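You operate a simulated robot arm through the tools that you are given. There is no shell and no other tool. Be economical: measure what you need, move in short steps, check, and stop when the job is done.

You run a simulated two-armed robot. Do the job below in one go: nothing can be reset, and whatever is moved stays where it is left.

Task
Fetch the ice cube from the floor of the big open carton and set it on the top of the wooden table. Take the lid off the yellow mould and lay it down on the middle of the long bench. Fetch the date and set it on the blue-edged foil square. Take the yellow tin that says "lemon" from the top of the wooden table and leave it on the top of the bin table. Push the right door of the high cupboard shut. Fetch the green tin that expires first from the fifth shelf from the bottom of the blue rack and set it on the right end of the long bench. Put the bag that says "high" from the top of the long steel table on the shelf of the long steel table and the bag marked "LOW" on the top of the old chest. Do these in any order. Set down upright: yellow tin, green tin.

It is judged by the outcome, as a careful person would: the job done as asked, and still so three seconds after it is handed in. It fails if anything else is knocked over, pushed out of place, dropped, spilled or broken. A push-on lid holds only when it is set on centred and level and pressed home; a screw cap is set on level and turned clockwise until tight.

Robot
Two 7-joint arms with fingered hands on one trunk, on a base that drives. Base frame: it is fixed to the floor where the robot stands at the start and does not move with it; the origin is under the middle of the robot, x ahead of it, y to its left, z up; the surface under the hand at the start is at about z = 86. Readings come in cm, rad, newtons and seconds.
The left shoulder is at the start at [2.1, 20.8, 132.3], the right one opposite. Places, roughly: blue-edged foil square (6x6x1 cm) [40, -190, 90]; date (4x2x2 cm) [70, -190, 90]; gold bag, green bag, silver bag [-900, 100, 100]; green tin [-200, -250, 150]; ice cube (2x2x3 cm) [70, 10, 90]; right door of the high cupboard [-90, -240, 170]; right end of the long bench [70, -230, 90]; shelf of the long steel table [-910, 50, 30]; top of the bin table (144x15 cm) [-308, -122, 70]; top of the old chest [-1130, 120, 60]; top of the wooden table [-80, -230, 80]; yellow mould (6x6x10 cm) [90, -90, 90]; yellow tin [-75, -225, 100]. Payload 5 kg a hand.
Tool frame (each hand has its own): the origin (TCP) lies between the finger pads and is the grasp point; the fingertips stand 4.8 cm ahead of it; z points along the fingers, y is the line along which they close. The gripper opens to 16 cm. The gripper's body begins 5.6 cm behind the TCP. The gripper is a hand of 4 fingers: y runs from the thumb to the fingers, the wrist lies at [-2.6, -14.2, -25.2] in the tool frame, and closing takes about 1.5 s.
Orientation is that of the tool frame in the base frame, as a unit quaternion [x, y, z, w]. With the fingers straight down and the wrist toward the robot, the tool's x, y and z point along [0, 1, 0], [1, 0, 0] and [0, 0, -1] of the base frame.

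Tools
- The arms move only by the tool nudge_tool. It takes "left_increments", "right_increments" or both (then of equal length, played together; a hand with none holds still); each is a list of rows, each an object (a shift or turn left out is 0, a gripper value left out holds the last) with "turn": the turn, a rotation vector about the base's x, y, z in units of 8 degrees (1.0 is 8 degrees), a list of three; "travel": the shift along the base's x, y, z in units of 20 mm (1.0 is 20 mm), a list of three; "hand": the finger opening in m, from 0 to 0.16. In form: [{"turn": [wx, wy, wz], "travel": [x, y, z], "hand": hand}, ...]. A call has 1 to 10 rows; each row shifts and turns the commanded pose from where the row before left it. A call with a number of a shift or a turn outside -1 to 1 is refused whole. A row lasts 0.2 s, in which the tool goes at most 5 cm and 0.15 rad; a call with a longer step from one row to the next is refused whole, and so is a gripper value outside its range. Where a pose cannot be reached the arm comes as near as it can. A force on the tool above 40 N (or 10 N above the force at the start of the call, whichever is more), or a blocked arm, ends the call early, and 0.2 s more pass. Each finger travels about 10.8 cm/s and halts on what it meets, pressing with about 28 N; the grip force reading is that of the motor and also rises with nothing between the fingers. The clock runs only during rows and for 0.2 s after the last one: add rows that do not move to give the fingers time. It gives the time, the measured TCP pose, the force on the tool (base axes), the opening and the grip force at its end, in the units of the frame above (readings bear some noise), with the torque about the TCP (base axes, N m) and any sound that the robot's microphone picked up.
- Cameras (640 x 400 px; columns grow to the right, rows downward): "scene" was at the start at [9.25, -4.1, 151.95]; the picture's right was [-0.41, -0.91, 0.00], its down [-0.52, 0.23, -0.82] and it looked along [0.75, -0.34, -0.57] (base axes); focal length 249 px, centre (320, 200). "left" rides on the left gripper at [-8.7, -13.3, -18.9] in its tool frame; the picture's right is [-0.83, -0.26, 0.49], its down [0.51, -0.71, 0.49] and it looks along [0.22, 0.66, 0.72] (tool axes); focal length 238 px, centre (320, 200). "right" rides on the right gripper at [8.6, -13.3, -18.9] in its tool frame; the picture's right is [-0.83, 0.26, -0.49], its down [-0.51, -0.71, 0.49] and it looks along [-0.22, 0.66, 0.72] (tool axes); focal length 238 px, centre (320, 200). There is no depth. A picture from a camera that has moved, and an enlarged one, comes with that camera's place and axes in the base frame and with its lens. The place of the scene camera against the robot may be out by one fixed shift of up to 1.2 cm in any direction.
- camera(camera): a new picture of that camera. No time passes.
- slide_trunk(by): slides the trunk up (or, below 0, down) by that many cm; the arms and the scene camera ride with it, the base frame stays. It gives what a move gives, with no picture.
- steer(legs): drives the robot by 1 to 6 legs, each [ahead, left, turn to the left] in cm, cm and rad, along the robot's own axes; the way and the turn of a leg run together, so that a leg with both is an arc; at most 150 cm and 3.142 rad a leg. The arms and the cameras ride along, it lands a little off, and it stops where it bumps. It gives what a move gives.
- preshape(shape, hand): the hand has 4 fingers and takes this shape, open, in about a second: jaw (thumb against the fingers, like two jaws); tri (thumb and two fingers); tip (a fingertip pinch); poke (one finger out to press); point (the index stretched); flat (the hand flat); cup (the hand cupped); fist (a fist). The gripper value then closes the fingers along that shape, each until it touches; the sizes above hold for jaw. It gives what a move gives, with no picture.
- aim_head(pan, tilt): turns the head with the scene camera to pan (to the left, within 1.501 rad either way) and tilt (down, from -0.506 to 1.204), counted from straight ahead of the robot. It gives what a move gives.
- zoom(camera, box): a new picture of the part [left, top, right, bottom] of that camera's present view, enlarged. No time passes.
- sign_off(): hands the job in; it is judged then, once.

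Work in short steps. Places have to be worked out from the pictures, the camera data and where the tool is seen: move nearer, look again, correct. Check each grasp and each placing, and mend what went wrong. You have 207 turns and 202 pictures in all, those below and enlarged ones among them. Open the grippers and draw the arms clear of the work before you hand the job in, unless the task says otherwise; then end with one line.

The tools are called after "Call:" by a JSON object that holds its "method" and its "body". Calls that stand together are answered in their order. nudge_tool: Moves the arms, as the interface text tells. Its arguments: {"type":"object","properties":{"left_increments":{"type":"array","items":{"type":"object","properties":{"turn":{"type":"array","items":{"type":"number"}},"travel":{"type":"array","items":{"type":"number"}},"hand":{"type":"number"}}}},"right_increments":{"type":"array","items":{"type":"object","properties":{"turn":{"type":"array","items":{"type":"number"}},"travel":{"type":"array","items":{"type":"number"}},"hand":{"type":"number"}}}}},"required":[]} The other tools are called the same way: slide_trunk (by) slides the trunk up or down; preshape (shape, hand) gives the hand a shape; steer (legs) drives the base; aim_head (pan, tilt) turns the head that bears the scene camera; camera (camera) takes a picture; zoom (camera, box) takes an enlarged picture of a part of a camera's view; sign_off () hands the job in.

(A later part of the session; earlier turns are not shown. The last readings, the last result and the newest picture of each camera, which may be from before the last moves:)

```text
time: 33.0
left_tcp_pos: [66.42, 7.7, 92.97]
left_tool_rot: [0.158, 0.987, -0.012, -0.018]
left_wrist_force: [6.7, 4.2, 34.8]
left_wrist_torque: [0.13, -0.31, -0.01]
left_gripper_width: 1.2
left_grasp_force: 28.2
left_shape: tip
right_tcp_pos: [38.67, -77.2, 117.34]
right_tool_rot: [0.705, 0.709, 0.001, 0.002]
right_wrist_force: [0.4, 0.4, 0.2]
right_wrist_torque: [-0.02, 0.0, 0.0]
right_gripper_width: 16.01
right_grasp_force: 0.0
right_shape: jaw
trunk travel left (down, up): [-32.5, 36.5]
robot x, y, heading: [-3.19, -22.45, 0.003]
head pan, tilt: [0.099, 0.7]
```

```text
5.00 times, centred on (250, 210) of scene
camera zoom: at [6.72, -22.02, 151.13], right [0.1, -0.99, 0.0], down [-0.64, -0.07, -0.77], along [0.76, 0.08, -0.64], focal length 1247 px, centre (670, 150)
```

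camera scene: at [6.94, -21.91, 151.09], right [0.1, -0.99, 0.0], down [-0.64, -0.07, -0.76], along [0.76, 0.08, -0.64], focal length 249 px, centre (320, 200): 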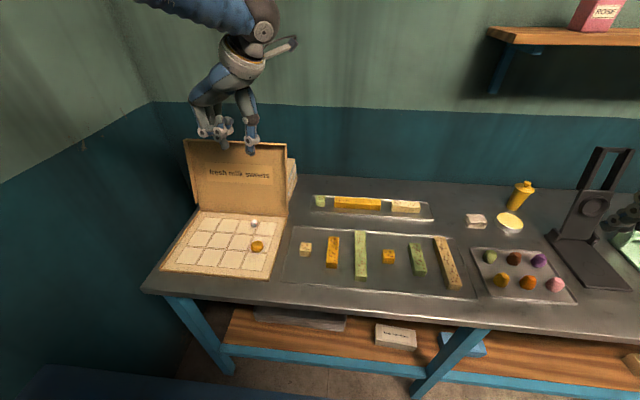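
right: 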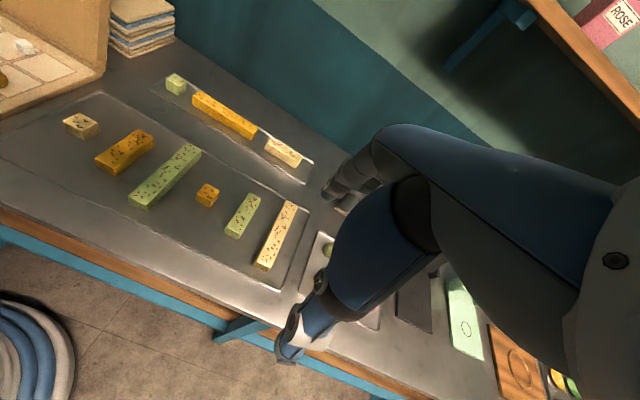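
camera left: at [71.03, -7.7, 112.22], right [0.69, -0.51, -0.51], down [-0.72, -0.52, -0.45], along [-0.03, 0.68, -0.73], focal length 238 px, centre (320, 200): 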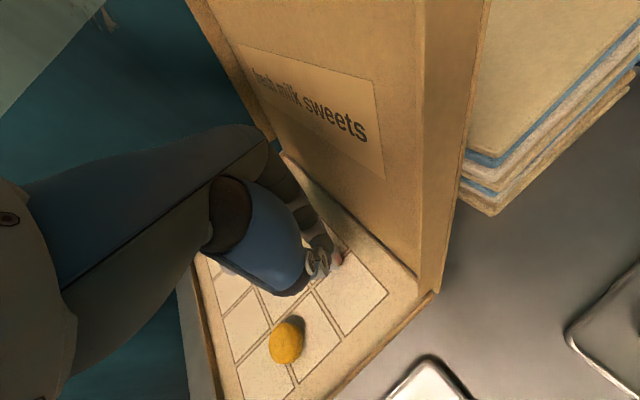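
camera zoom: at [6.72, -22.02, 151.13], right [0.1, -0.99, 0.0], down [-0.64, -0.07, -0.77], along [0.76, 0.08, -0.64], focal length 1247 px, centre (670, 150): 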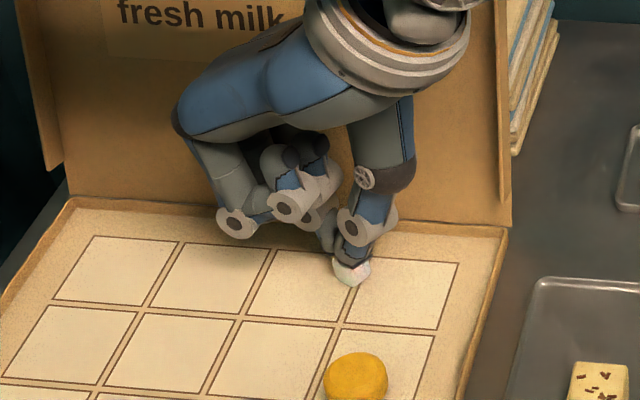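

Width 1.2 with 35 N upward: tips seem to be on top of the cube. I'll lift 3 cm and re-inspect.

Call:
{"method": "nudge_tool", "body": {"left_increments": [{"travel": [0, 0, 1]}, {"travel": [0, 0, 1]}, {"travel": [0, 0, 1]}, {}]}}

Call:
{"method": "zoom", "body": {"camera": "left", "box": [260, 200, 400, 310]}}

Call:
{"method": "zoom", "body": {"camera": "scene", "box": [220, 180, 280, 240]}}

```text
time: 34.0
left_tcp_pos: [66.39, 7.68, 98.64]
left_tool_rot: [0.156, 0.987, -0.012, -0.022]
left_wrist_force: [-0.5, 0.4, 0.1]
left_wrist_torque: [-0.02, -0.02, 0.0]
left_gripper_width: 1.14
left_grasp_force: 27.9
left_shape: tip
right_tcp_pos: [38.9, -77.22, 117.2]
right_tool_rot: [0.705, 0.709, -0.001, 0.001]
right_wrist_force: [-0.6, -0.5, 0.3]
right_wrist_torque: [0.03, -0.01, -0.02]
right_gripper_width: 15.98
right_grasp_force: 0.0
right_shape: jaw
trunk travel left (down, up): [-32.5, 36.5]
robot x, y, heading: [-2.9, -22.21, 0.004]
head pan, tilt: [0.099, 0.7]
```

```text
3.64 times, centred on (330, 255) of left
camera zoom: at [71.44, -7.31, 117.58], right [0.69, -0.51, -0.51], down [-0.72, -0.53, -0.45], along [-0.04, 0.68, -0.73], focal length 867 px, centre (284, 0)
```

zoom: 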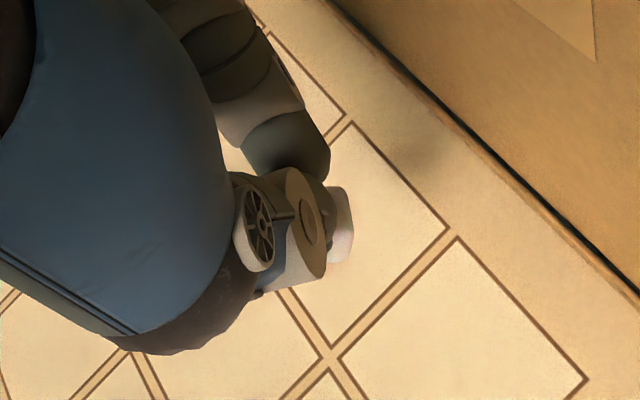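

```text
6.67 times, centred on (250, 210) of scene
camera zoom: at [6.91, -21.95, 151.09], right [0.1, -0.99, 0.0], down [-0.64, -0.07, -0.76], along [0.76, 0.08, -0.64], focal length 1663 px, centre (787, 133)
```

zoom: 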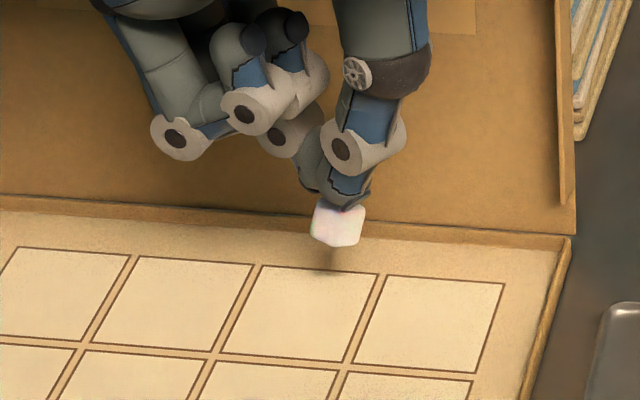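

The cube is lifted and held at the fingertips. Raising straight up clear of the lid.

Call:
{"method": "nudge_tool", "body": {"left_increments": [{"travel": [0, 0, 1]}, {"travel": [0, 0, 1]}, {"travel": [0, 0, 1]}, {"travel": [0, 0, 1]}, {"travel": [0, 0, 1]}, {"travel": [0, 0, 1]}, {"travel": [0, 0, 1]}, {"travel": [0, 0, 1]}, {"travel": [0, 0, 1]}, {"travel": [0, 0, 1]}]}}

Call:
{"method": "nudge_tool", "body": {"left_increments": [{"travel": [0, 0, 1]}, {"travel": [0, 0, 1]}, {"travel": [-1, 0, 0]}, {"travel": [-1, -1, 0]}, {"travel": [-1, -1, 0]}, {"travel": [-1, -1, 0]}, {"travel": [-1, -1, 0]}, {"travel": [-1, -1, 0]}, {"travel": [-1, -1, 0]}, {"travel": [-1, -1, 0]}]}}

Call:
{"method": "aim_head", "body": {"pan": -0.6, "tilt": 0.5}}

Call:
{"method": "camera", "body": {"camera": "scene"}}

Call:
{"method": "zoom", "body": {"camera": "left", "box": [200, 160, 440, 360]}}

```text
time: 36.2
left_tcp_pos: [66.1, 7.76, 118.56]
left_tool_rot: [0.158, 0.987, -0.013, -0.021]
left_wrist_force: [-0.8, -0.1, -0.9]
left_wrist_torque: [0.01, -0.05, 0.02]
left_gripper_width: 1.14
left_grasp_force: 28.5
left_shape: tip
right_tcp_pos: [38.84, -77.16, 117.31]
right_tool_rot: [0.705, 0.709, -0.001, 0.001]
right_wrist_force: [-0.1, -0.1, -0.4]
right_wrist_torque: [0.0, -0.07, -0.01]
right_gripper_width: 16.01
right_grasp_force: 0.1
right_shape: jaw
trunk travel left (down, up): [-32.5, 36.5]
robot x, y, heading: [-2.7, -22.45, 0.005]
head pan, tilt: [0.099, 0.7]
```

```text
time: 38.4
left_tcp_pos: [49.94, -6.36, 122.45]
left_tool_rot: [0.157, 0.987, -0.013, -0.021]
left_wrist_force: [-0.6, 0.2, -0.1]
left_wrist_torque: [0.08, -0.02, -0.01]
left_gripper_width: 1.17
left_grasp_force: 28.2
left_shape: tip
right_tcp_pos: [38.93, -77.32, 117.27]
right_tool_rot: [0.706, 0.708, -0.002, 0.001]
right_wrist_force: [-0.4, -0.4, 0.0]
right_wrist_torque: [0.09, -0.01, 0.02]
right_gripper_width: 15.96
right_grasp_force: 0.1
right_shape: jaw
trunk travel left (down, up): [-32.5, 36.5]
robot x, y, heading: [-2.67, -22.18, 0.003]
head pan, tilt: [0.099, 0.7]
```

```text
time: 39.4
left_tcp_pos: [50.0, -6.16, 122.21]
left_tool_rot: [0.157, 0.987, -0.012, -0.022]
left_wrist_force: [-0.3, 0.6, 0.0]
left_wrist_torque: [0.01, 0.03, 0.02]
left_gripper_width: 1.16
left_grasp_force: 28.0
left_shape: tip
right_tcp_pos: [38.86, -77.06, 117.2]
right_tool_rot: [0.705, 0.709, 0.0, 0.0]
right_wrist_force: [0.4, 0.1, -0.3]
right_wrist_torque: [-0.01, -0.02, -0.02]
right_gripper_width: 15.99
right_grasp_force: 0.0
right_shape: jaw
trunk travel left (down, up): [-32.5, 36.5]
robot x, y, heading: [-2.79, -22.59, 0.002]
head pan, tilt: [-0.6, 0.499]
```

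```text
165 pictures are left
camera scene: at [6.0, -27.92, 152.86], right [-0.56, -0.83, 0.0], down [-0.4, 0.27, -0.88], along [0.73, -0.49, -0.48], focal length 249 px, centre (320, 200)
```

scene: 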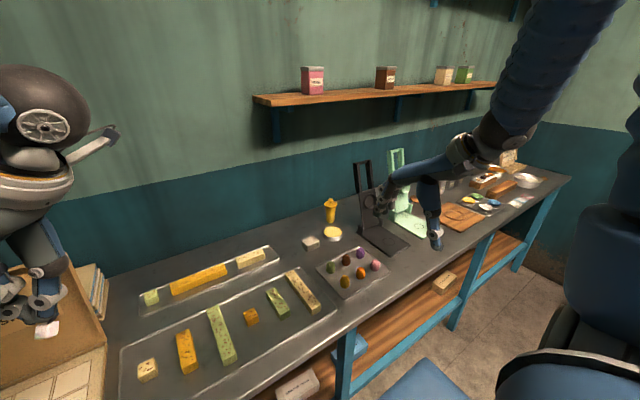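

```text
2.00 times, centred on (320, 260) of left
camera zoom: at [55.13, -21.19, 141.27], right [0.69, -0.51, -0.51], down [-0.72, -0.53, -0.45], along [-0.04, 0.68, -0.73], focal length 477 px, centre (320, 80)
```

zoom: 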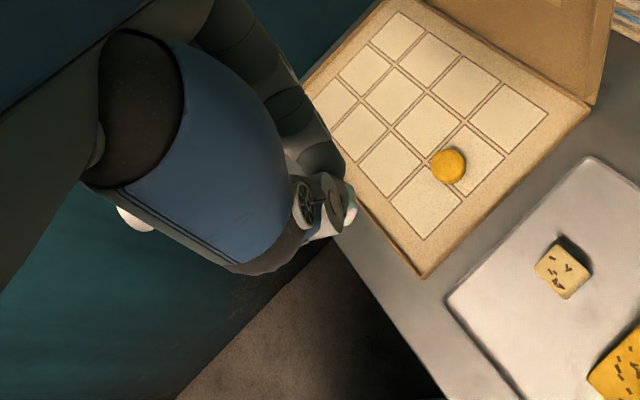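

Cube held safely. Now driving right 44 cm and slightly ahead so the right hand can reach the yellow mould at about [88, −89].

Call:
{"method": "steer", "body": {"legs": [[0, -44, 0], [6, 0, 0]]}}

Call:
{"method": "aim_head", "body": {"pan": -0.25, "tilt": 0.55}}

Call:
{"method": "camera", "body": {"camera": "scene"}}

Call:
{"method": "camera", "body": {"camera": "right"}}

```text
time: 42.7
left_tcp_pos: [56.55, -49.62, 122.33]
left_tool_rot: [0.148, 0.989, -0.013, -0.022]
left_wrist_force: [1.4, -0.5, -0.3]
left_wrist_torque: [0.05, 0.14, 0.03]
left_gripper_width: 1.18
left_grasp_force: 28.4
left_shape: tip
right_tcp_pos: [46.74, -120.84, 117.18]
right_tool_rot: [0.698, 0.717, -0.002, 0.0]
right_wrist_force: [1.0, -0.8, -0.6]
right_wrist_torque: [0.06, 0.15, 0.04]
right_gripper_width: 16.01
right_grasp_force: 0.1
right_shape: jaw
trunk travel left (down, up): [-32.5, 36.5]
robot x, y, heading: [3.71, -66.4, 0.017]
head pan, tilt: [-0.6, 0.499]
```

```text
time: 43.5
left_tcp_pos: [56.35, -49.54, 122.31]
left_tool_rot: [0.146, 0.989, -0.012, -0.021]
left_wrist_force: [-0.8, -0.1, 0.5]
left_wrist_torque: [0.02, -0.05, -0.04]
left_gripper_width: 1.17
left_grasp_force: 28.1
left_shape: tip
right_tcp_pos: [46.38, -120.73, 117.35]
right_tool_rot: [0.697, 0.717, -0.002, 0.002]
right_wrist_force: [-0.5, 0.1, 0.0]
right_wrist_torque: [0.01, -0.04, 0.0]
right_gripper_width: 15.96
right_grasp_force: 0.0
right_shape: jaw
trunk travel left (down, up): [-32.5, 36.5]
robot x, y, heading: [4.12, -66.85, 0.022]
head pan, tilt: [-0.25, 0.55]
```

```text
163 pictures are left
camera scene: at [13.72, -69.16, 152.42], right [-0.22, -0.97, 0.0], down [-0.51, 0.12, -0.85], along [0.83, -0.19, -0.52], focal length 249 px, centre (320, 200)
```

scene: 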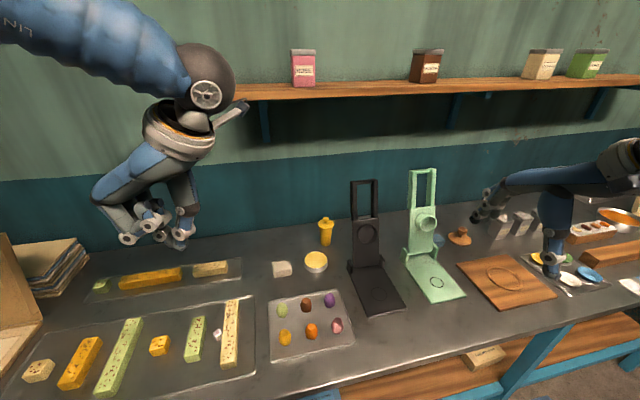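

```text
162 pictures are left
camera right: at [33.05, -112.37, 136.2], right [0.28, -0.83, 0.49], down [-0.7, -0.53, -0.49], along [0.66, -0.2, -0.72], focal length 238 px, centre (320, 200)
```

right: 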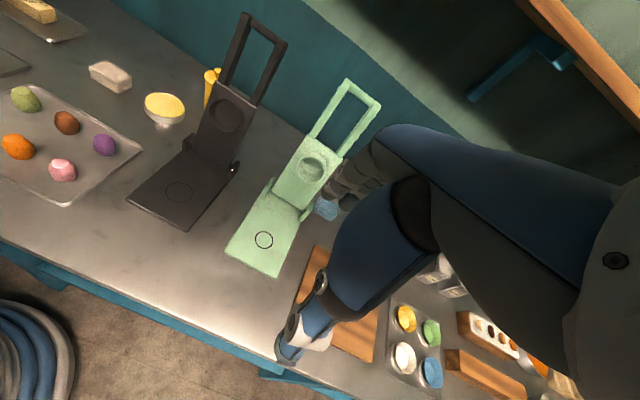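

There's a small pale thing on the tray at (217, 333) — I must check whether the cube fell.

Call:
{"method": "zoom", "body": {"camera": "scene", "box": [100, 190, 260, 370]}}

Call:
{"method": "zoom", "body": {"camera": "scene", "box": [260, 170, 400, 310]}}

Call:
{"method": "zoom", "body": {"camera": "left", "box": [200, 160, 440, 360]}}

```text
2.22 times, centred on (180, 280) of scene
camera zoom: at [13.72, -69.16, 152.42], right [-0.22, -0.97, 0.0], down [-0.51, 0.12, -0.85], along [0.83, -0.19, -0.52], focal length 554 px, centre (631, 22)
```

zoom: 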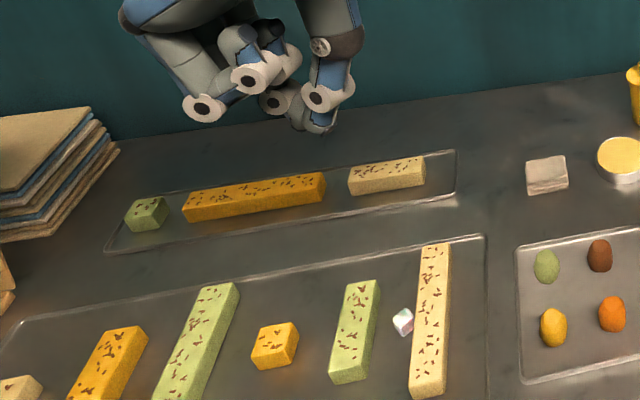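

```text
2.86 times, centred on (330, 240) of scene
camera zoom: at [13.72, -69.16, 152.42], right [-0.22, -0.97, 0.0], down [-0.51, 0.12, -0.85], along [0.83, -0.19, -0.52], focal length 713 px, centre (291, 86)
```

zoom: 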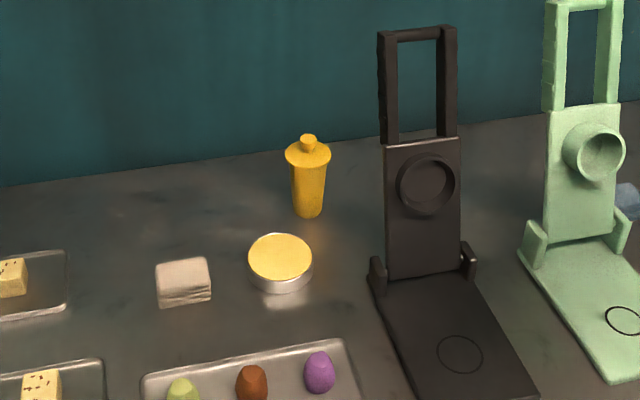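

```text
2.00 times, centred on (320, 260) of left
camera zoom: at [61.61, -64.41, 141.32], right [0.7, -0.5, -0.51], down [-0.71, -0.54, -0.45], along [-0.05, 0.68, -0.73], focal length 477 px, centre (320, 80)
```

zoom: 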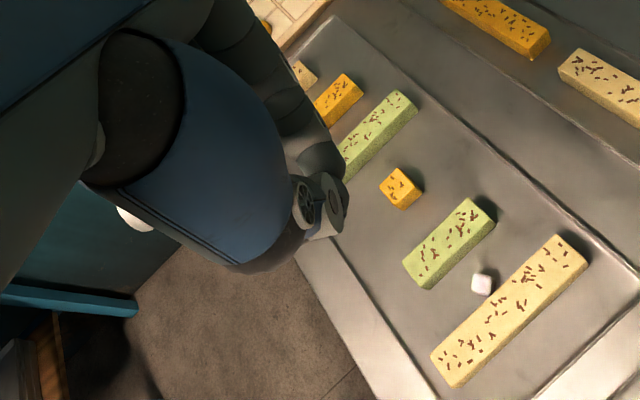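

The cube did fall, onto the tray at about [55.8, −51.1], between the green and yellow bars; the earlier grip only caught its top edge since the index tip rides higher than the thumb tip. I'll turn the left hand to close along x (between the bars) and tilt it so both tips are level, then look.

Call:
{"method": "nudge_tool", "body": {"left_increments": [{"turn": [0, 0, -1], "hand": 0.035}, {"turn": [0, 0, -1]}, {"turn": [0, 0, -1]}, {"turn": [0, 0, -1]}, {"turn": [0, 0, -1]}, {"turn": [0, 0, -1]}, {"turn": [0, 0, -1]}, {"turn": [0, 0, -1]}, {"turn": [0, 0, -1]}, {}]}}

Call:
{"method": "nudge_tool", "body": {"left_increments": [{"turn": [0, 1, 0], "travel": [0, -0.8, -1]}, {"turn": [0, 1, 0], "travel": [0, 0, -1]}, {"travel": [0, 0, -1]}, {"travel": [0, 0, -1]}, {"travel": [0, 0, -1]}, {"travel": [0, 0, -1]}, {}]}}

Call:
{"method": "aim_head", "body": {"pan": 0.1, "tilt": 0.8}}

Call:
{"method": "camera", "body": {"camera": "scene"}}

Call:
{"method": "zoom", "body": {"camera": "left", "box": [200, 160, 440, 360]}}

```text
time: 45.7
left_tcp_pos: [56.31, -49.78, 122.24]
left_tool_rot: [0.701, 0.713, 0.002, -0.025]
left_wrist_force: [0.1, -0.7, 0.1]
left_wrist_torque: [0.0, 0.0, 0.03]
left_gripper_width: 3.43
left_grasp_force: 0.1
left_shape: tip
right_tcp_pos: [46.51, -120.79, 117.09]
right_tool_rot: [0.698, 0.716, 0.0, 0.0]
right_wrist_force: [-0.2, -0.3, 0.9]
right_wrist_torque: [0.07, 0.01, 0.01]
right_gripper_width: 15.99
right_grasp_force: 0.1
right_shape: jaw
trunk travel left (down, up): [-32.5, 36.5]
robot x, y, heading: [4.06, -66.96, 0.026]
head pan, tilt: [-0.25, 0.55]
```

```text
time: 47.3
left_tcp_pos: [56.38, -51.17, 110.15]
left_tool_rot: [0.693, 0.703, -0.095, -0.124]
left_wrist_force: [-0.3, 0.1, 0.2]
left_wrist_torque: [0.0, -0.01, -0.02]
left_gripper_width: 3.46
left_grasp_force: 0.0
left_shape: tip
right_tcp_pos: [46.54, -120.64, 117.18]
right_tool_rot: [0.698, 0.716, -0.001, 0.001]
right_wrist_force: [0.7, 0.6, -0.1]
right_wrist_torque: [0.01, -0.03, 0.0]
right_gripper_width: 16.01
right_grasp_force: 0.1
right_shape: jaw
trunk travel left (down, up): [-32.5, 36.5]
robot x, y, heading: [3.75, -66.51, 0.025]
head pan, tilt: [-0.25, 0.55]
```

```text
time: 48.2
left_tcp_pos: [56.42, -51.14, 110.04]
left_tool_rot: [0.694, 0.703, -0.096, -0.123]
left_wrist_force: [-0.7, -0.5, -0.4]
left_wrist_torque: [0.03, 0.01, 0.01]
left_gripper_width: 3.49
left_grasp_force: 0.1
left_shape: tip
right_tcp_pos: [46.53, -120.65, 117.23]
right_tool_rot: [0.698, 0.716, -0.001, 0.001]
right_wrist_force: [-0.4, -0.5, -0.4]
right_wrist_torque: [0.02, -0.01, 0.02]
right_gripper_width: 16.0
right_grasp_force: 0.1
right_shape: jaw
trunk travel left (down, up): [-32.5, 36.5]
robot x, y, heading: [3.83, -66.44, 0.027]
head pan, tilt: [0.099, 0.799]
```

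```text
158 pictures are left
camera scene: at [13.1, -66.17, 150.27], right [0.12, -0.99, 0.0], down [-0.71, -0.09, -0.7], along [0.69, 0.09, -0.72], focal length 249 px, centre (320, 200)
```

scene: 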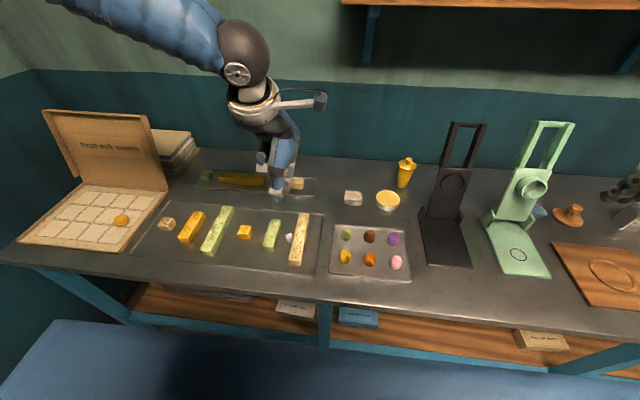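

```text
2.00 times, centred on (320, 260) of left
camera zoom: at [49.66, -60.82, 131.77], right [-0.39, -0.82, -0.42], down [-0.83, 0.51, -0.23], along [0.4, 0.26, -0.88], focal length 477 px, centre (320, 80)
```

zoom: 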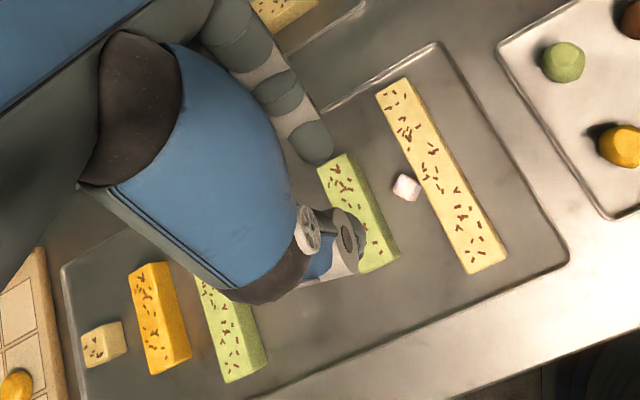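

View is clear: cube at [55.85, −51.1], closing axis along the gap. Descending to TCP z≈97 and checking alignment.

Call:
{"method": "nudge_tool", "body": {"left_increments": [{"travel": [0.3, 0, -1]}, {"travel": [0, 0, -1]}, {"travel": [0, 0, -1]}, {"travel": [0, 0, -1]}, {"travel": [0, 0, -1]}, {"travel": [0, 0, -1]}, {"travel": [0, 0, -0.5]}, {}]}}

Call:
{"method": "zoom", "body": {"camera": "left", "box": [240, 180, 400, 320]}}

Call:
{"method": "zoom", "body": {"camera": "scene", "box": [240, 180, 330, 270]}}

```text
time: 50.0
left_tcp_pos: [56.75, -51.08, 97.24]
left_tool_rot: [0.693, 0.704, -0.095, -0.124]
left_wrist_force: [0.2, -0.4, 0.1]
left_wrist_torque: [-0.04, 0.02, 0.02]
left_gripper_width: 3.5
left_grasp_force: 0.0
left_shape: tip
right_tcp_pos: [46.51, -120.67, 117.18]
right_tool_rot: [0.698, 0.716, 0.0, 0.001]
right_wrist_force: [0.6, 0.1, 0.1]
right_wrist_torque: [0.0, -0.01, 0.01]
right_gripper_width: 15.99
right_grasp_force: 0.0
right_shape: jaw
trunk travel left (down, up): [-32.5, 36.5]
robot x, y, heading: [3.8, -66.52, 0.023]
head pan, tilt: [0.099, 0.799]
```

```text
2.86 times, centred on (320, 250) of left
camera zoom: at [50.12, -60.74, 118.8], right [-0.39, -0.82, -0.42], down [-0.83, 0.51, -0.23], along [0.4, 0.26, -0.88], focal length 681 px, centre (320, 57)
```

zoom: 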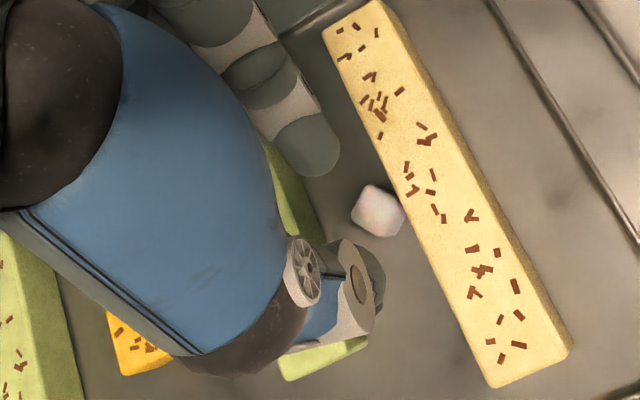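

```text
4.44 times, centred on (285, 225) of scene
camera zoom: at [13.1, -66.16, 150.27], right [0.12, -0.99, 0.0], down [-0.71, -0.09, -0.7], along [0.69, 0.09, -0.72], focal length 1108 px, centre (476, 89)
```

zoom: 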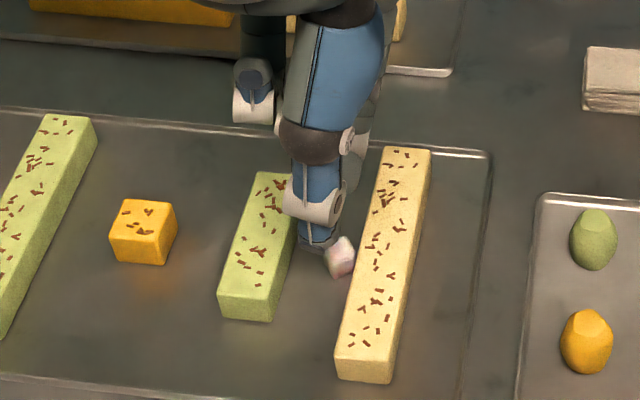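

Nearly aligned; I need the cube's orientation, so a tighter zoom.

Call:
{"method": "zoom", "body": {"camera": "scene", "box": [280, 220, 310, 250]}}

Call:
{"method": "zoom", "body": {"camera": "left", "box": [310, 215, 370, 265]}}

```text
13.33 times, centred on (295, 235) of scene
camera zoom: at [13.1, -66.16, 150.27], right [0.12, -0.99, 0.0], down [-0.71, -0.09, -0.7], along [0.69, 0.09, -0.72], focal length 3326 px, centre (653, -267)
```

zoom: 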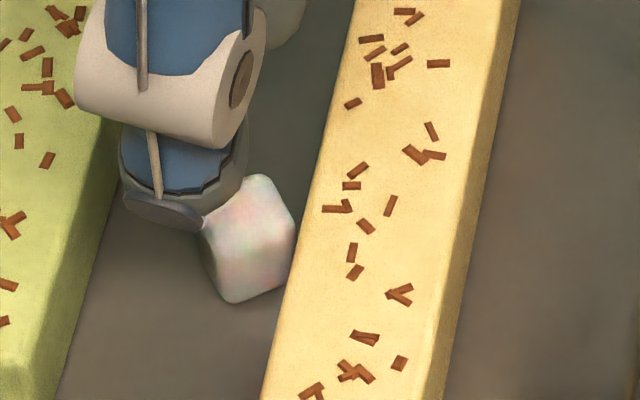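

```text
8.00 times, centred on (340, 240) of left
camera zoom: at [50.12, -60.74, 118.8], right [-0.39, -0.82, -0.42], down [-0.83, 0.51, -0.23], along [0.4, 0.26, -0.88], focal length 1907 px, centre (160, -120)
```

zoom: 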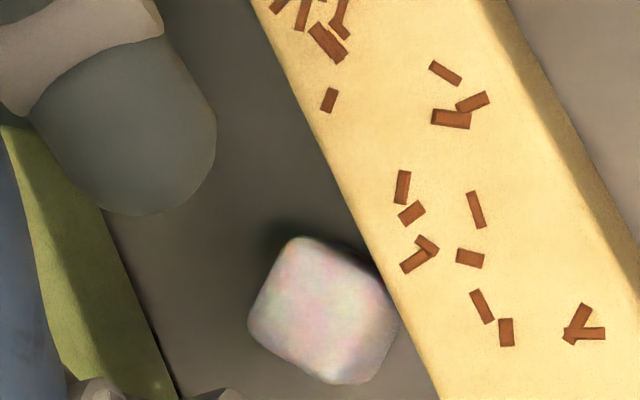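

The cube is turned ~30°, so I'll yaw +12°, shift a touch forward, lower to z≈92 and look again.

Call:
{"method": "nudge_tool", "body": {"left_increments": [{"turn": [0, 0, 0.75], "travel": [0.15, -0.05, 0]}, {"turn": [0, 0, 0.75], "travel": [0.1, 0, 0]}, {"travel": [0, 0, -0.8]}, {"travel": [0, 0, -0.8]}, {"travel": [0, 0, -0.8]}, {}]}}

Call:
{"method": "zoom", "body": {"camera": "left", "box": [280, 190, 380, 270]}}

Call:
{"method": "zoom", "body": {"camera": "scene", "box": [270, 210, 320, 260]}}

```text
time: 51.3
left_tcp_pos: [58.17, -51.44, 93.06]
left_tool_rot: [0.617, 0.772, -0.107, -0.108]
left_wrist_force: [0.5, 1.5, 18.3]
left_wrist_torque: [-0.21, 1.04, -0.07]
left_gripper_width: 3.58
left_grasp_force: 0.0
left_shape: tip
right_tcp_pos: [46.59, -120.7, 117.23]
right_tool_rot: [0.698, 0.716, -0.002, 0.001]
right_wrist_force: [0.8, 0.8, -1.3]
right_wrist_torque: [-0.07, 0.0, -0.04]
right_gripper_width: 16.0
right_grasp_force: 0.0
right_shape: jaw
trunk travel left (down, up): [-32.5, 36.5]
robot x, y, heading: [3.7, -66.96, 0.023]
head pan, tilt: [0.099, 0.799]
stopped in row 6 (left hand): the force on the tool passed its limit at 43 N (the readings are from after the stop); the commanded pose is now the measured one
```

```text
5.00 times, centred on (330, 230) of left
camera zoom: at [53.18, -62.23, 114.65], right [-0.2, -0.89, -0.42], down [-0.91, 0.33, -0.24], along [0.35, 0.33, -0.88], focal length 1192 px, centre (270, 50)
```

zoom: 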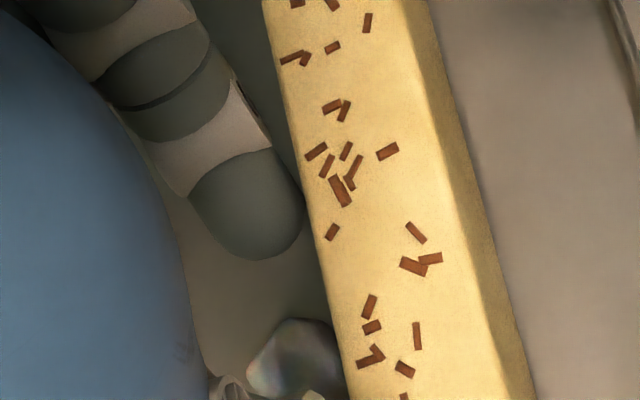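

```text
8.00 times, centred on (295, 235) of scene
camera zoom: at [13.06, -66.16, 150.28], right [0.12, -0.99, 0.0], down [-0.71, -0.09, -0.7], along [0.69, 0.09, -0.72], focal length 1995 px, centre (520, -80)
```

zoom: 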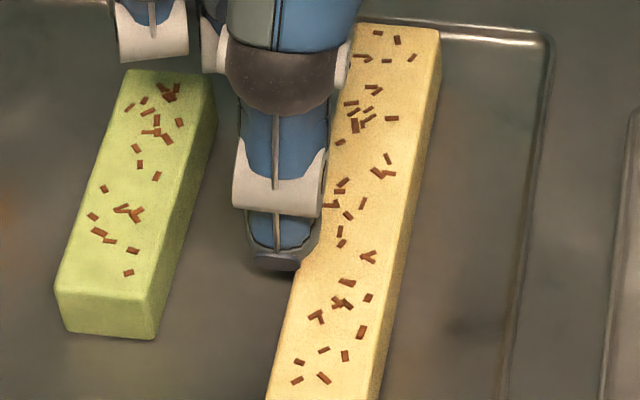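

Thumb tip is on the tray just in front of the cube and the index just behind it, centred. I'll ease up 2 mm and close.

Call:
{"method": "nudge_tool", "body": {"left_increments": [{"travel": [0, 0, 0.1]}, {"hand": 0.028}, {"hand": 0.02}, {"hand": 0.012}, {"hand": 0.005}, {}, {}, {}]}}

Call:
{"method": "zoom", "body": {"camera": "left", "box": [280, 190, 380, 270]}}

Call:
{"method": "zoom", "body": {"camera": "scene", "box": [270, 210, 320, 260]}}

```text
time: 52.5
left_tcp_pos: [57.93, -51.25, 92.96]
left_tool_rot: [0.616, 0.773, -0.107, -0.109]
left_wrist_force: [-0.5, 1.0, 1.2]
left_wrist_torque: [0.02, 0.11, -0.06]
left_gripper_width: 0.94
left_grasp_force: 27.6
left_shape: tip
right_tcp_pos: [46.55, -120.69, 117.19]
right_tool_rot: [0.698, 0.716, -0.001, 0.002]
right_wrist_force: [0.6, 0.6, 0.5]
right_wrist_torque: [0.03, 0.06, -0.03]
right_gripper_width: 16.0
right_grasp_force: 0.2
right_shape: jaw
trunk travel left (down, up): [-32.5, 36.5]
robot x, y, heading: [3.79, -66.78, 0.027]
head pan, tilt: [0.099, 0.799]
stopped in row 6 (left hand): the force on the tool passed its limit at 46 N (the readings are from after the stop); the commanded pose is now the measured one
```

```text
5.00 times, centred on (330, 230) of left
camera zoom: at [53.22, -62.1, 114.58], right [-0.21, -0.88, -0.42], down [-0.92, 0.32, -0.24], along [0.35, 0.33, -0.88], focal length 1192 px, centre (270, 50)
```

zoom: 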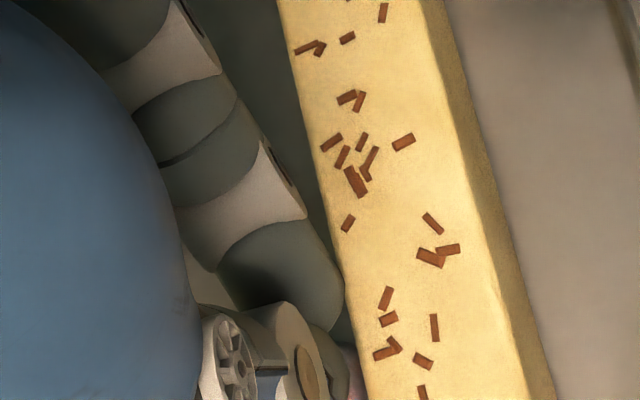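

```text
8.00 times, centred on (295, 235) of scene
camera zoom: at [13.14, -66.13, 150.22], right [0.12, -0.99, 0.0], down [-0.71, -0.09, -0.7], along [0.69, 0.09, -0.72], focal length 1995 px, centre (520, -80)
```

zoom: 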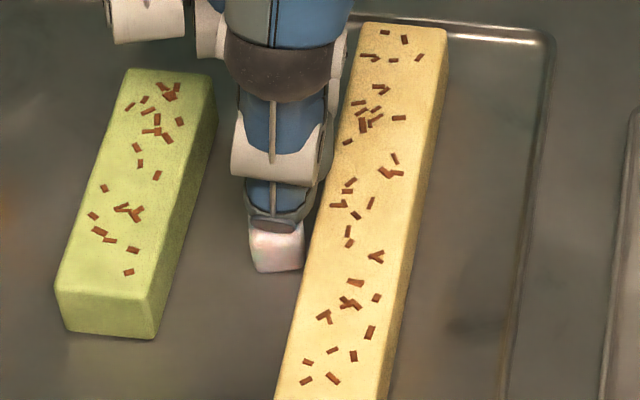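

Unclear whether it's pinched; lifting 2.4 cm to see.

Call:
{"method": "nudge_tool", "body": {"left_increments": [{"travel": [0, 0, 0.4]}, {"travel": [0, 0, 0.8]}, {}]}}

Call:
{"method": "zoom", "body": {"camera": "left", "box": [260, 190, 400, 310]}}

Call:
{"method": "zoom", "body": {"camera": "scene", "box": [270, 205, 320, 255]}}

```text
time: 53.3
left_tcp_pos: [58.04, -51.33, 95.41]
left_tool_rot: [0.616, 0.773, -0.106, -0.109]
left_wrist_force: [-0.5, 0.1, 0.2]
left_wrist_torque: [-0.04, -0.03, -0.02]
left_gripper_width: 0.95
left_grasp_force: 27.8
left_shape: tip
right_tcp_pos: [46.49, -120.67, 117.25]
right_tool_rot: [0.698, 0.716, 0.0, 0.0]
right_wrist_force: [0.3, 0.7, -0.1]
right_wrist_torque: [-0.04, 0.01, 0.0]
right_gripper_width: 15.98
right_grasp_force: 0.0
right_shape: jaw
trunk travel left (down, up): [-32.5, 36.5]
robot x, y, heading: [3.57, -66.81, 0.028]
head pan, tilt: [0.099, 0.799]
```

```text
3.33 times, centred on (330, 250) of left
camera zoom: at [53.27, -62.14, 117.07], right [-0.2, -0.88, -0.42], down [-0.92, 0.32, -0.24], along [0.35, 0.33, -0.88], focal length 794 px, centre (287, 33)
```

zoom: 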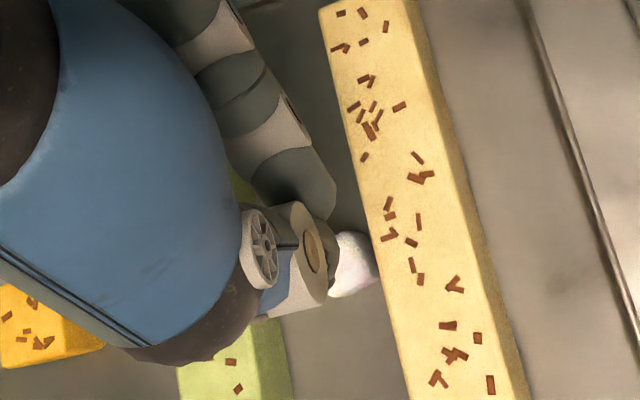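

```text
8.00 times, centred on (295, 230) of scene
camera zoom: at [13.1, -66.14, 150.27], right [0.12, -0.99, 0.0], down [-0.71, -0.09, -0.7], along [0.69, 0.09, -0.72], focal length 1995 px, centre (520, -40)
```

zoom: 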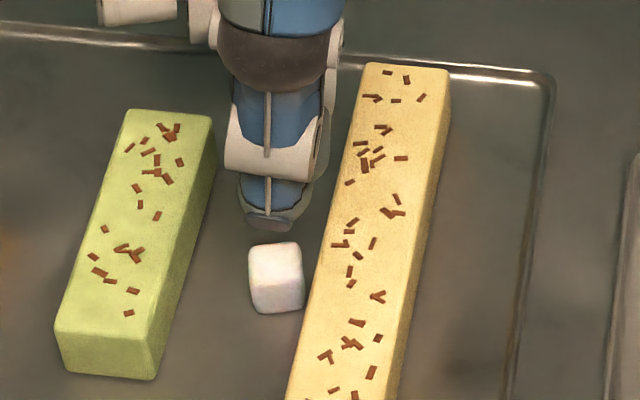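

The cube is free at about [54.9, −51.8], now square to the hand's yaw. Re-deriving from the earlier pictures, untilted tips are level but the pinch lies ~0.9 cm toward the thumb from the TCP. I'll lift, undo the tilt, open, and offset accordingly.

Call:
{"method": "nudge_tool", "body": {"left_increments": [{"travel": [0, 0, 1]}, {"travel": [0, 0, 1]}, {"travel": [0, 0, 1], "hand": 0.04}, {"turn": [0.21, -0.98, 0], "travel": [-0.5, 0, 0]}, {"turn": [0.21, -0.98, 0], "travel": [-0.5, 0, 0]}, {}]}}

Call:
{"method": "zoom", "body": {"camera": "left", "box": [240, 190, 420, 330]}}

Call:
{"method": "zoom", "body": {"camera": "scene", "box": [260, 180, 330, 250]}}

```text
time: 54.7
left_tcp_pos: [56.18, -51.31, 101.47]
left_tool_rot: [0.622, 0.782, 0.002, -0.02]
left_wrist_force: [-0.5, 0.2, -0.4]
left_wrist_torque: [-0.01, -0.01, -0.01]
left_gripper_width: 3.92
left_grasp_force: 0.0
left_shape: tip
right_tcp_pos: [46.49, -120.65, 117.1]
right_tool_rot: [0.698, 0.716, -0.001, 0.001]
right_wrist_force: [0.4, 0.6, 0.0]
right_wrist_torque: [-0.04, 0.01, -0.01]
right_gripper_width: 15.96
right_grasp_force: 0.0
right_shape: jaw
trunk travel left (down, up): [-32.5, 36.5]
robot x, y, heading: [3.98, -66.72, 0.026]
head pan, tilt: [0.099, 0.799]
```

```text
2.86 times, centred on (330, 260) of left
camera zoom: at [45.78, -63.33, 120.34], right [-0.08, -0.86, -0.51], down [-0.82, 0.35, -0.46], along [0.57, 0.38, -0.73], focal length 681 px, centre (291, 29)
```

zoom: 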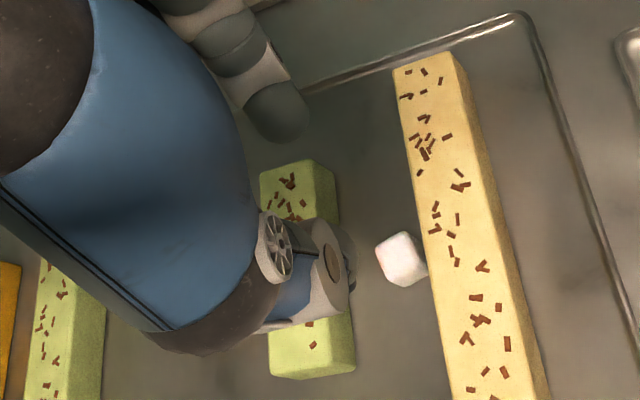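

```text
5.71 times, centred on (295, 215) of scene
camera zoom: at [13.11, -66.11, 150.27], right [0.12, -0.99, 0.0], down [-0.71, -0.09, -0.7], along [0.69, 0.09, -0.72], focal length 1425 px, centre (463, 114)
```

zoom: 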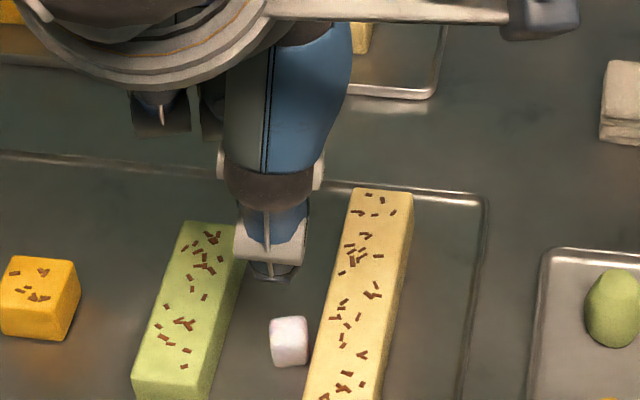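

Pinch midpoint now ≈[55.0, −51.3], cube [54.9, −51.5]: aligned. Descending straight down to z≈92.5.

Call:
{"method": "nudge_tool", "body": {"left_increments": [{"travel": [0, -0.1, -1]}, {"travel": [0, 0, -1]}, {"travel": [0, 0, -1]}, {"travel": [0, 0, -1]}, {"travel": [0, 0, -0.5]}, {}]}}

Call:
{"method": "zoom", "body": {"camera": "left", "box": [260, 200, 380, 300]}}

Call:
{"method": "zoom", "body": {"camera": "scene", "box": [270, 205, 320, 255]}}

```text
time: 55.7
left_tcp_pos: [56.17, -51.97, 94.32]
left_tool_rot: [0.623, 0.782, 0.004, -0.015]
left_wrist_force: [-2.5, 1.2, 16.0]
left_wrist_torque: [-0.19, 0.76, -0.04]
left_gripper_width: 4.06
left_grasp_force: 0.0
left_shape: tip
right_tcp_pos: [46.5, -120.79, 117.22]
right_tool_rot: [0.698, 0.716, -0.001, 0.0]
right_wrist_force: [-1.0, -0.7, -0.4]
right_wrist_torque: [0.0, -0.04, 0.01]
right_gripper_width: 16.01
right_grasp_force: 0.1
right_shape: jaw
trunk travel left (down, up): [-32.5, 36.5]
robot x, y, heading: [3.61, -66.73, 0.023]
head pan, tilt: [0.099, 0.799]
stopped in row 4 (left hand): the force on the tool passed its limit at 62 N (the readings are from after the stop); the commanded pose is now the measured one
```

```text
4.00 times, centred on (320, 250) of left
camera zoom: at [45.61, -63.84, 113.18], right [-0.07, -0.86, -0.51], down [-0.81, 0.34, -0.47], along [0.58, 0.38, -0.72], focal length 953 px, centre (320, 0)
```

zoom: 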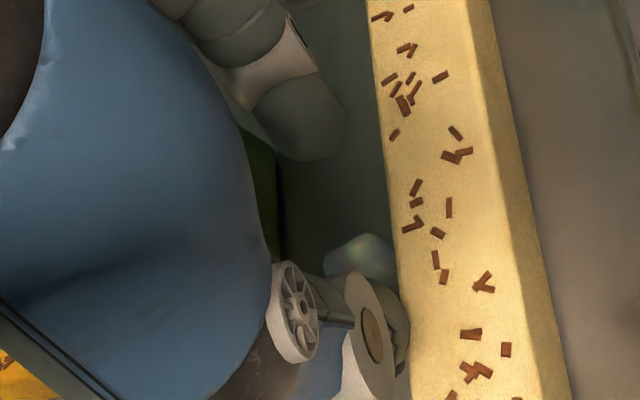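

```text
8.00 times, centred on (295, 230) of scene
camera zoom: at [12.98, -66.2, 150.3], right [0.12, -0.99, 0.0], down [-0.71, -0.09, -0.7], along [0.69, 0.09, -0.72], focal length 1995 px, centre (520, -40)
```

zoom: 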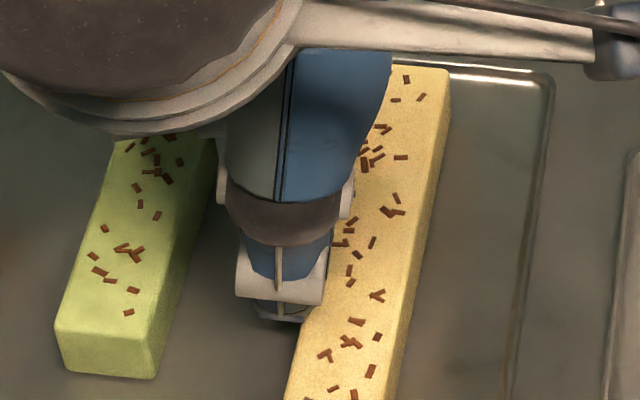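

The thumb landed on the yellow bar's edge (y≈−53). I'll lift 3 cm, shift 0.9 cm left, and descend again.

Call:
{"method": "nudge_tool", "body": {"left_increments": [{"travel": [0, 0, 1]}, {"travel": [0.05, 0.45, 0.5]}, {"travel": [0, 0, -1]}, {"travel": [0, 0, -0.6]}, {"travel": [0, 0, -0.4]}, {}]}}

Call:
{"method": "zoom", "body": {"camera": "left", "box": [260, 200, 380, 300]}}

Call:
{"method": "zoom", "body": {"camera": "scene", "box": [270, 205, 320, 255]}}

```text
time: 57.1
left_tcp_pos: [56.02, -50.93, 93.37]
left_tool_rot: [0.622, 0.783, 0.003, -0.016]
left_wrist_force: [0.2, 1.4, -1.0]
left_wrist_torque: [-0.02, -0.01, 0.02]
left_gripper_width: 3.97
left_grasp_force: 0.0
left_shape: tip
right_tcp_pos: [46.57, -120.63, 117.24]
right_tool_rot: [0.697, 0.717, -0.001, 0.0]
right_wrist_force: [-0.8, -0.2, -0.7]
right_wrist_torque: [0.0, -0.02, -0.03]
right_gripper_width: 15.98
right_grasp_force: 0.0
right_shape: jaw
trunk travel left (down, up): [-32.5, 36.5]
robot x, y, heading: [4.16, -67.06, 0.029]
head pan, tilt: [0.099, 0.799]
```

```text
4.00 times, centred on (320, 250) of left
camera zoom: at [45.6, -62.94, 112.17], right [-0.07, -0.86, -0.51], down [-0.82, 0.34, -0.47], along [0.57, 0.38, -0.73], focal length 953 px, centre (320, 0)
```

zoom: 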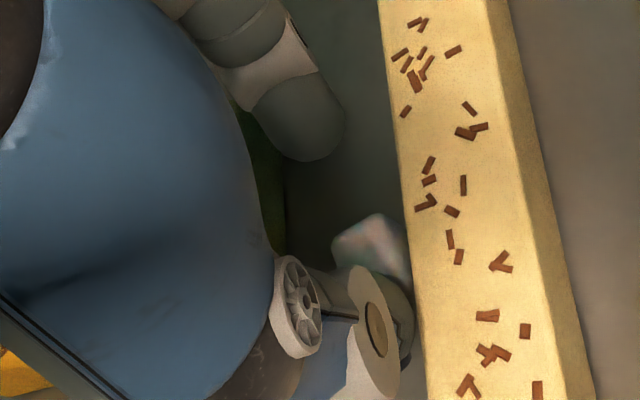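

```text
8.00 times, centred on (295, 230) of scene
camera zoom: at [13.06, -66.14, 150.27], right [0.12, -0.99, 0.0], down [-0.71, -0.09, -0.7], along [0.69, 0.09, -0.72], focal length 1995 px, centre (520, -40)
```

zoom: 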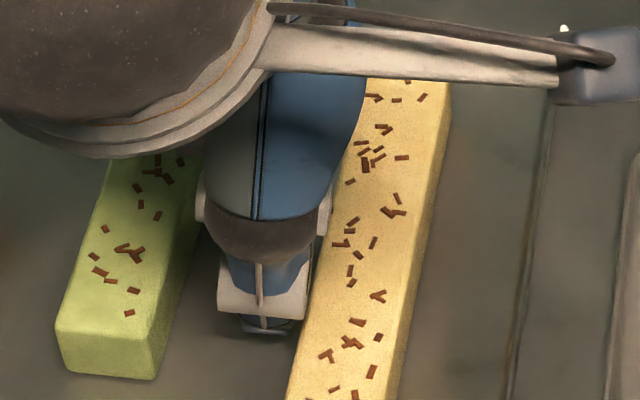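

No contact yet at z=93.4. Going another 1.6 cm (force-guarded) before closing.

Call:
{"method": "nudge_tool", "body": {"left_increments": [{"travel": [0, 0, -0.3]}, {"travel": [0, 0, -0.25]}, {"travel": [0, 0, -0.25]}, {}]}}

Call:
{"method": "zoom", "body": {"camera": "left", "box": [260, 200, 380, 300]}}

```text
time: 58.1
left_tcp_pos: [56.08, -50.84, 91.54]
left_tool_rot: [0.622, 0.783, 0.004, -0.015]
left_wrist_force: [-0.5, 1.3, 0.6]
left_wrist_torque: [0.0, 0.01, -0.03]
left_gripper_width: 4.0
left_grasp_force: 0.1
left_shape: tip
right_tcp_pos: [46.61, -120.63, 117.17]
right_tool_rot: [0.698, 0.716, -0.001, 0.001]
right_wrist_force: [-0.8, 0.2, -0.2]
right_wrist_torque: [-0.04, 0.0, 0.02]
right_gripper_width: 15.98
right_grasp_force: 0.0
right_shape: jaw
trunk travel left (down, up): [-32.5, 36.5]
robot x, y, heading: [4.04, -66.59, 0.027]
head pan, tilt: [0.099, 0.799]
```

```text
4.00 times, centred on (320, 250) of left
camera zoom: at [45.65, -62.93, 110.45], right [-0.07, -0.86, -0.51], down [-0.82, 0.34, -0.47], along [0.57, 0.38, -0.73], focal length 953 px, centre (320, 0)
```

zoom: 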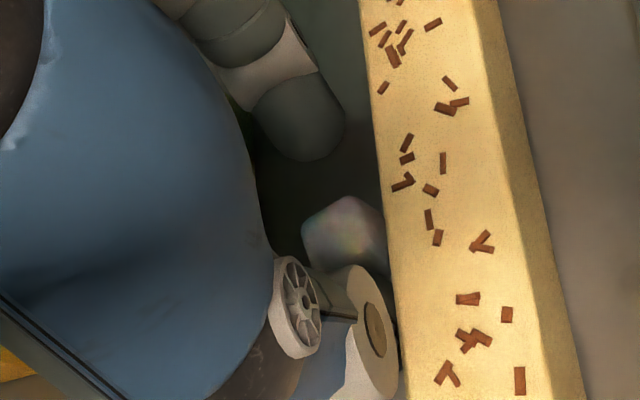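

Still no contact; lowering another 1 cm in small steps.

Call:
{"method": "nudge_tool", "body": {"left_increments": [{"travel": [0, 0, -0.2]}, {"travel": [0, 0, -0.15]}, {"travel": [0, 0, -0.15]}, {}]}}

Call:
{"method": "zoom", "body": {"camera": "left", "box": [260, 200, 380, 300]}}

```text
time: 58.7
left_tcp_pos: [56.73, -50.93, 91.51]
left_tool_rot: [0.621, 0.784, 0.007, -0.013]
left_wrist_force: [-6.1, 1.5, 26.6]
left_wrist_torque: [-0.16, 0.83, -0.03]
left_gripper_width: 4.09
left_grasp_force: 0.0
left_shape: tip
right_tcp_pos: [46.53, -120.68, 117.26]
right_tool_rot: [0.697, 0.717, -0.001, 0.0]
right_wrist_force: [0.5, -0.1, 1.0]
right_wrist_torque: [0.03, 0.06, 0.04]
right_gripper_width: 15.98
right_grasp_force: 0.0
right_shape: jaw
trunk travel left (down, up): [-32.5, 36.5]
robot x, y, heading: [3.69, -66.83, 0.022]
head pan, tilt: [0.099, 0.799]
stopped in row 2 (left hand): the force on the tool passed its limit at 47 N (the readings are from after the stop); the commanded pose is now the measured one
```

```text
4.00 times, centred on (320, 250) of left
camera zoom: at [45.93, -62.92, 110.13], right [-0.07, -0.86, -0.51], down [-0.81, 0.34, -0.47], along [0.58, 0.38, -0.72], focal length 953 px, centre (320, 0)
```

zoom: 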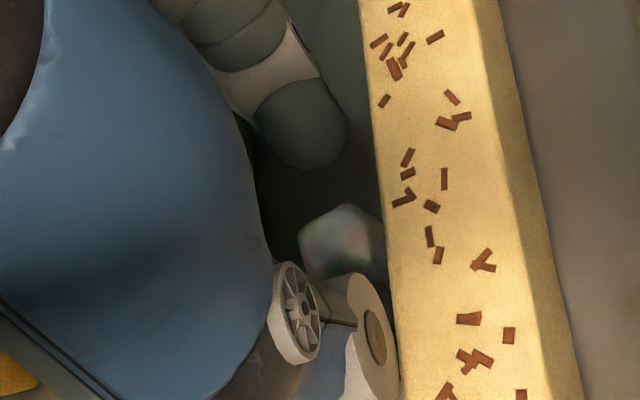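

Floor contact by the thumb at z≈91.4. I'll ease up 3 mm, restore x, and close gradually.

Call:
{"method": "nudge_tool", "body": {"left_increments": [{"travel": [-0.2, 0, 0.15]}, {"hand": 0.034}, {"hand": 0.028}, {}]}}

Call:
{"method": "zoom", "body": {"camera": "left", "box": [260, 200, 380, 300]}}

Call:
{"method": "zoom", "body": {"camera": "scene", "box": [270, 205, 320, 255]}}

```text
time: 59.7
left_tcp_pos: [56.2, -50.92, 91.49]
left_tool_rot: [0.621, 0.784, 0.006, -0.013]
left_wrist_force: [3.9, 0.2, 10.5]
left_wrist_torque: [0.0, -0.52, -0.02]
left_gripper_width: 2.91
left_grasp_force: 0.0
left_shape: tip
right_tcp_pos: [46.76, -120.66, 117.16]
right_tool_rot: [0.698, 0.716, -0.001, 0.0]
right_wrist_force: [1.0, 0.1, -0.3]
right_wrist_torque: [-0.06, 0.02, 0.02]
right_gripper_width: 15.99
right_grasp_force: 0.0
right_shape: jaw
trunk travel left (down, up): [-32.5, 36.5]
robot x, y, heading: [3.89, -66.54, 0.02]
head pan, tilt: [0.099, 0.799]
```

```text
4.00 times, centred on (320, 250) of left
camera zoom: at [45.55, -62.88, 110.27], right [-0.07, -0.86, -0.51], down [-0.81, 0.34, -0.47], along [0.58, 0.38, -0.72], focal length 953 px, centre (320, 0)
```

zoom: 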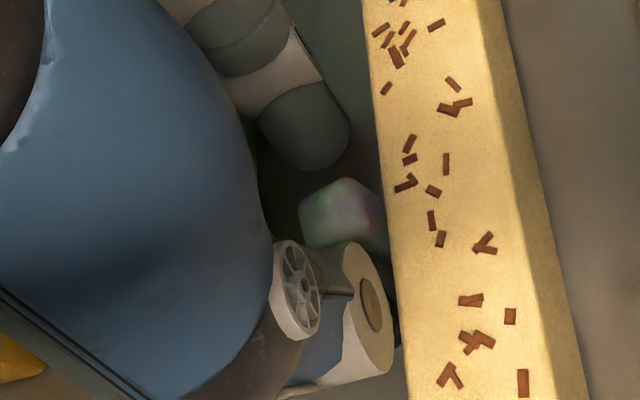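

```text
8.00 times, centred on (295, 230) of scene
camera zoom: at [13.07, -66.16, 150.28], right [0.13, -0.99, 0.0], down [-0.71, -0.09, -0.7], along [0.69, 0.09, -0.72], focal length 1995 px, centre (520, -40)
```

zoom: 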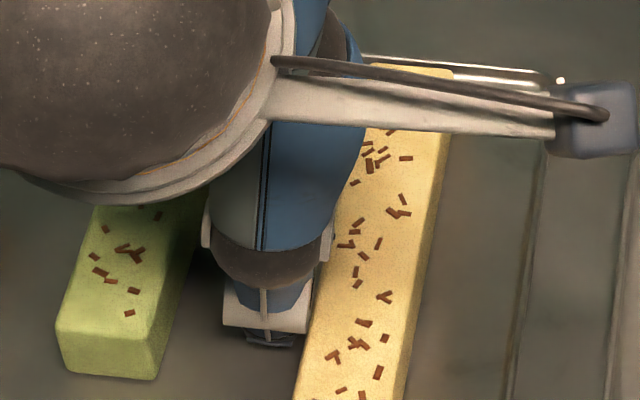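

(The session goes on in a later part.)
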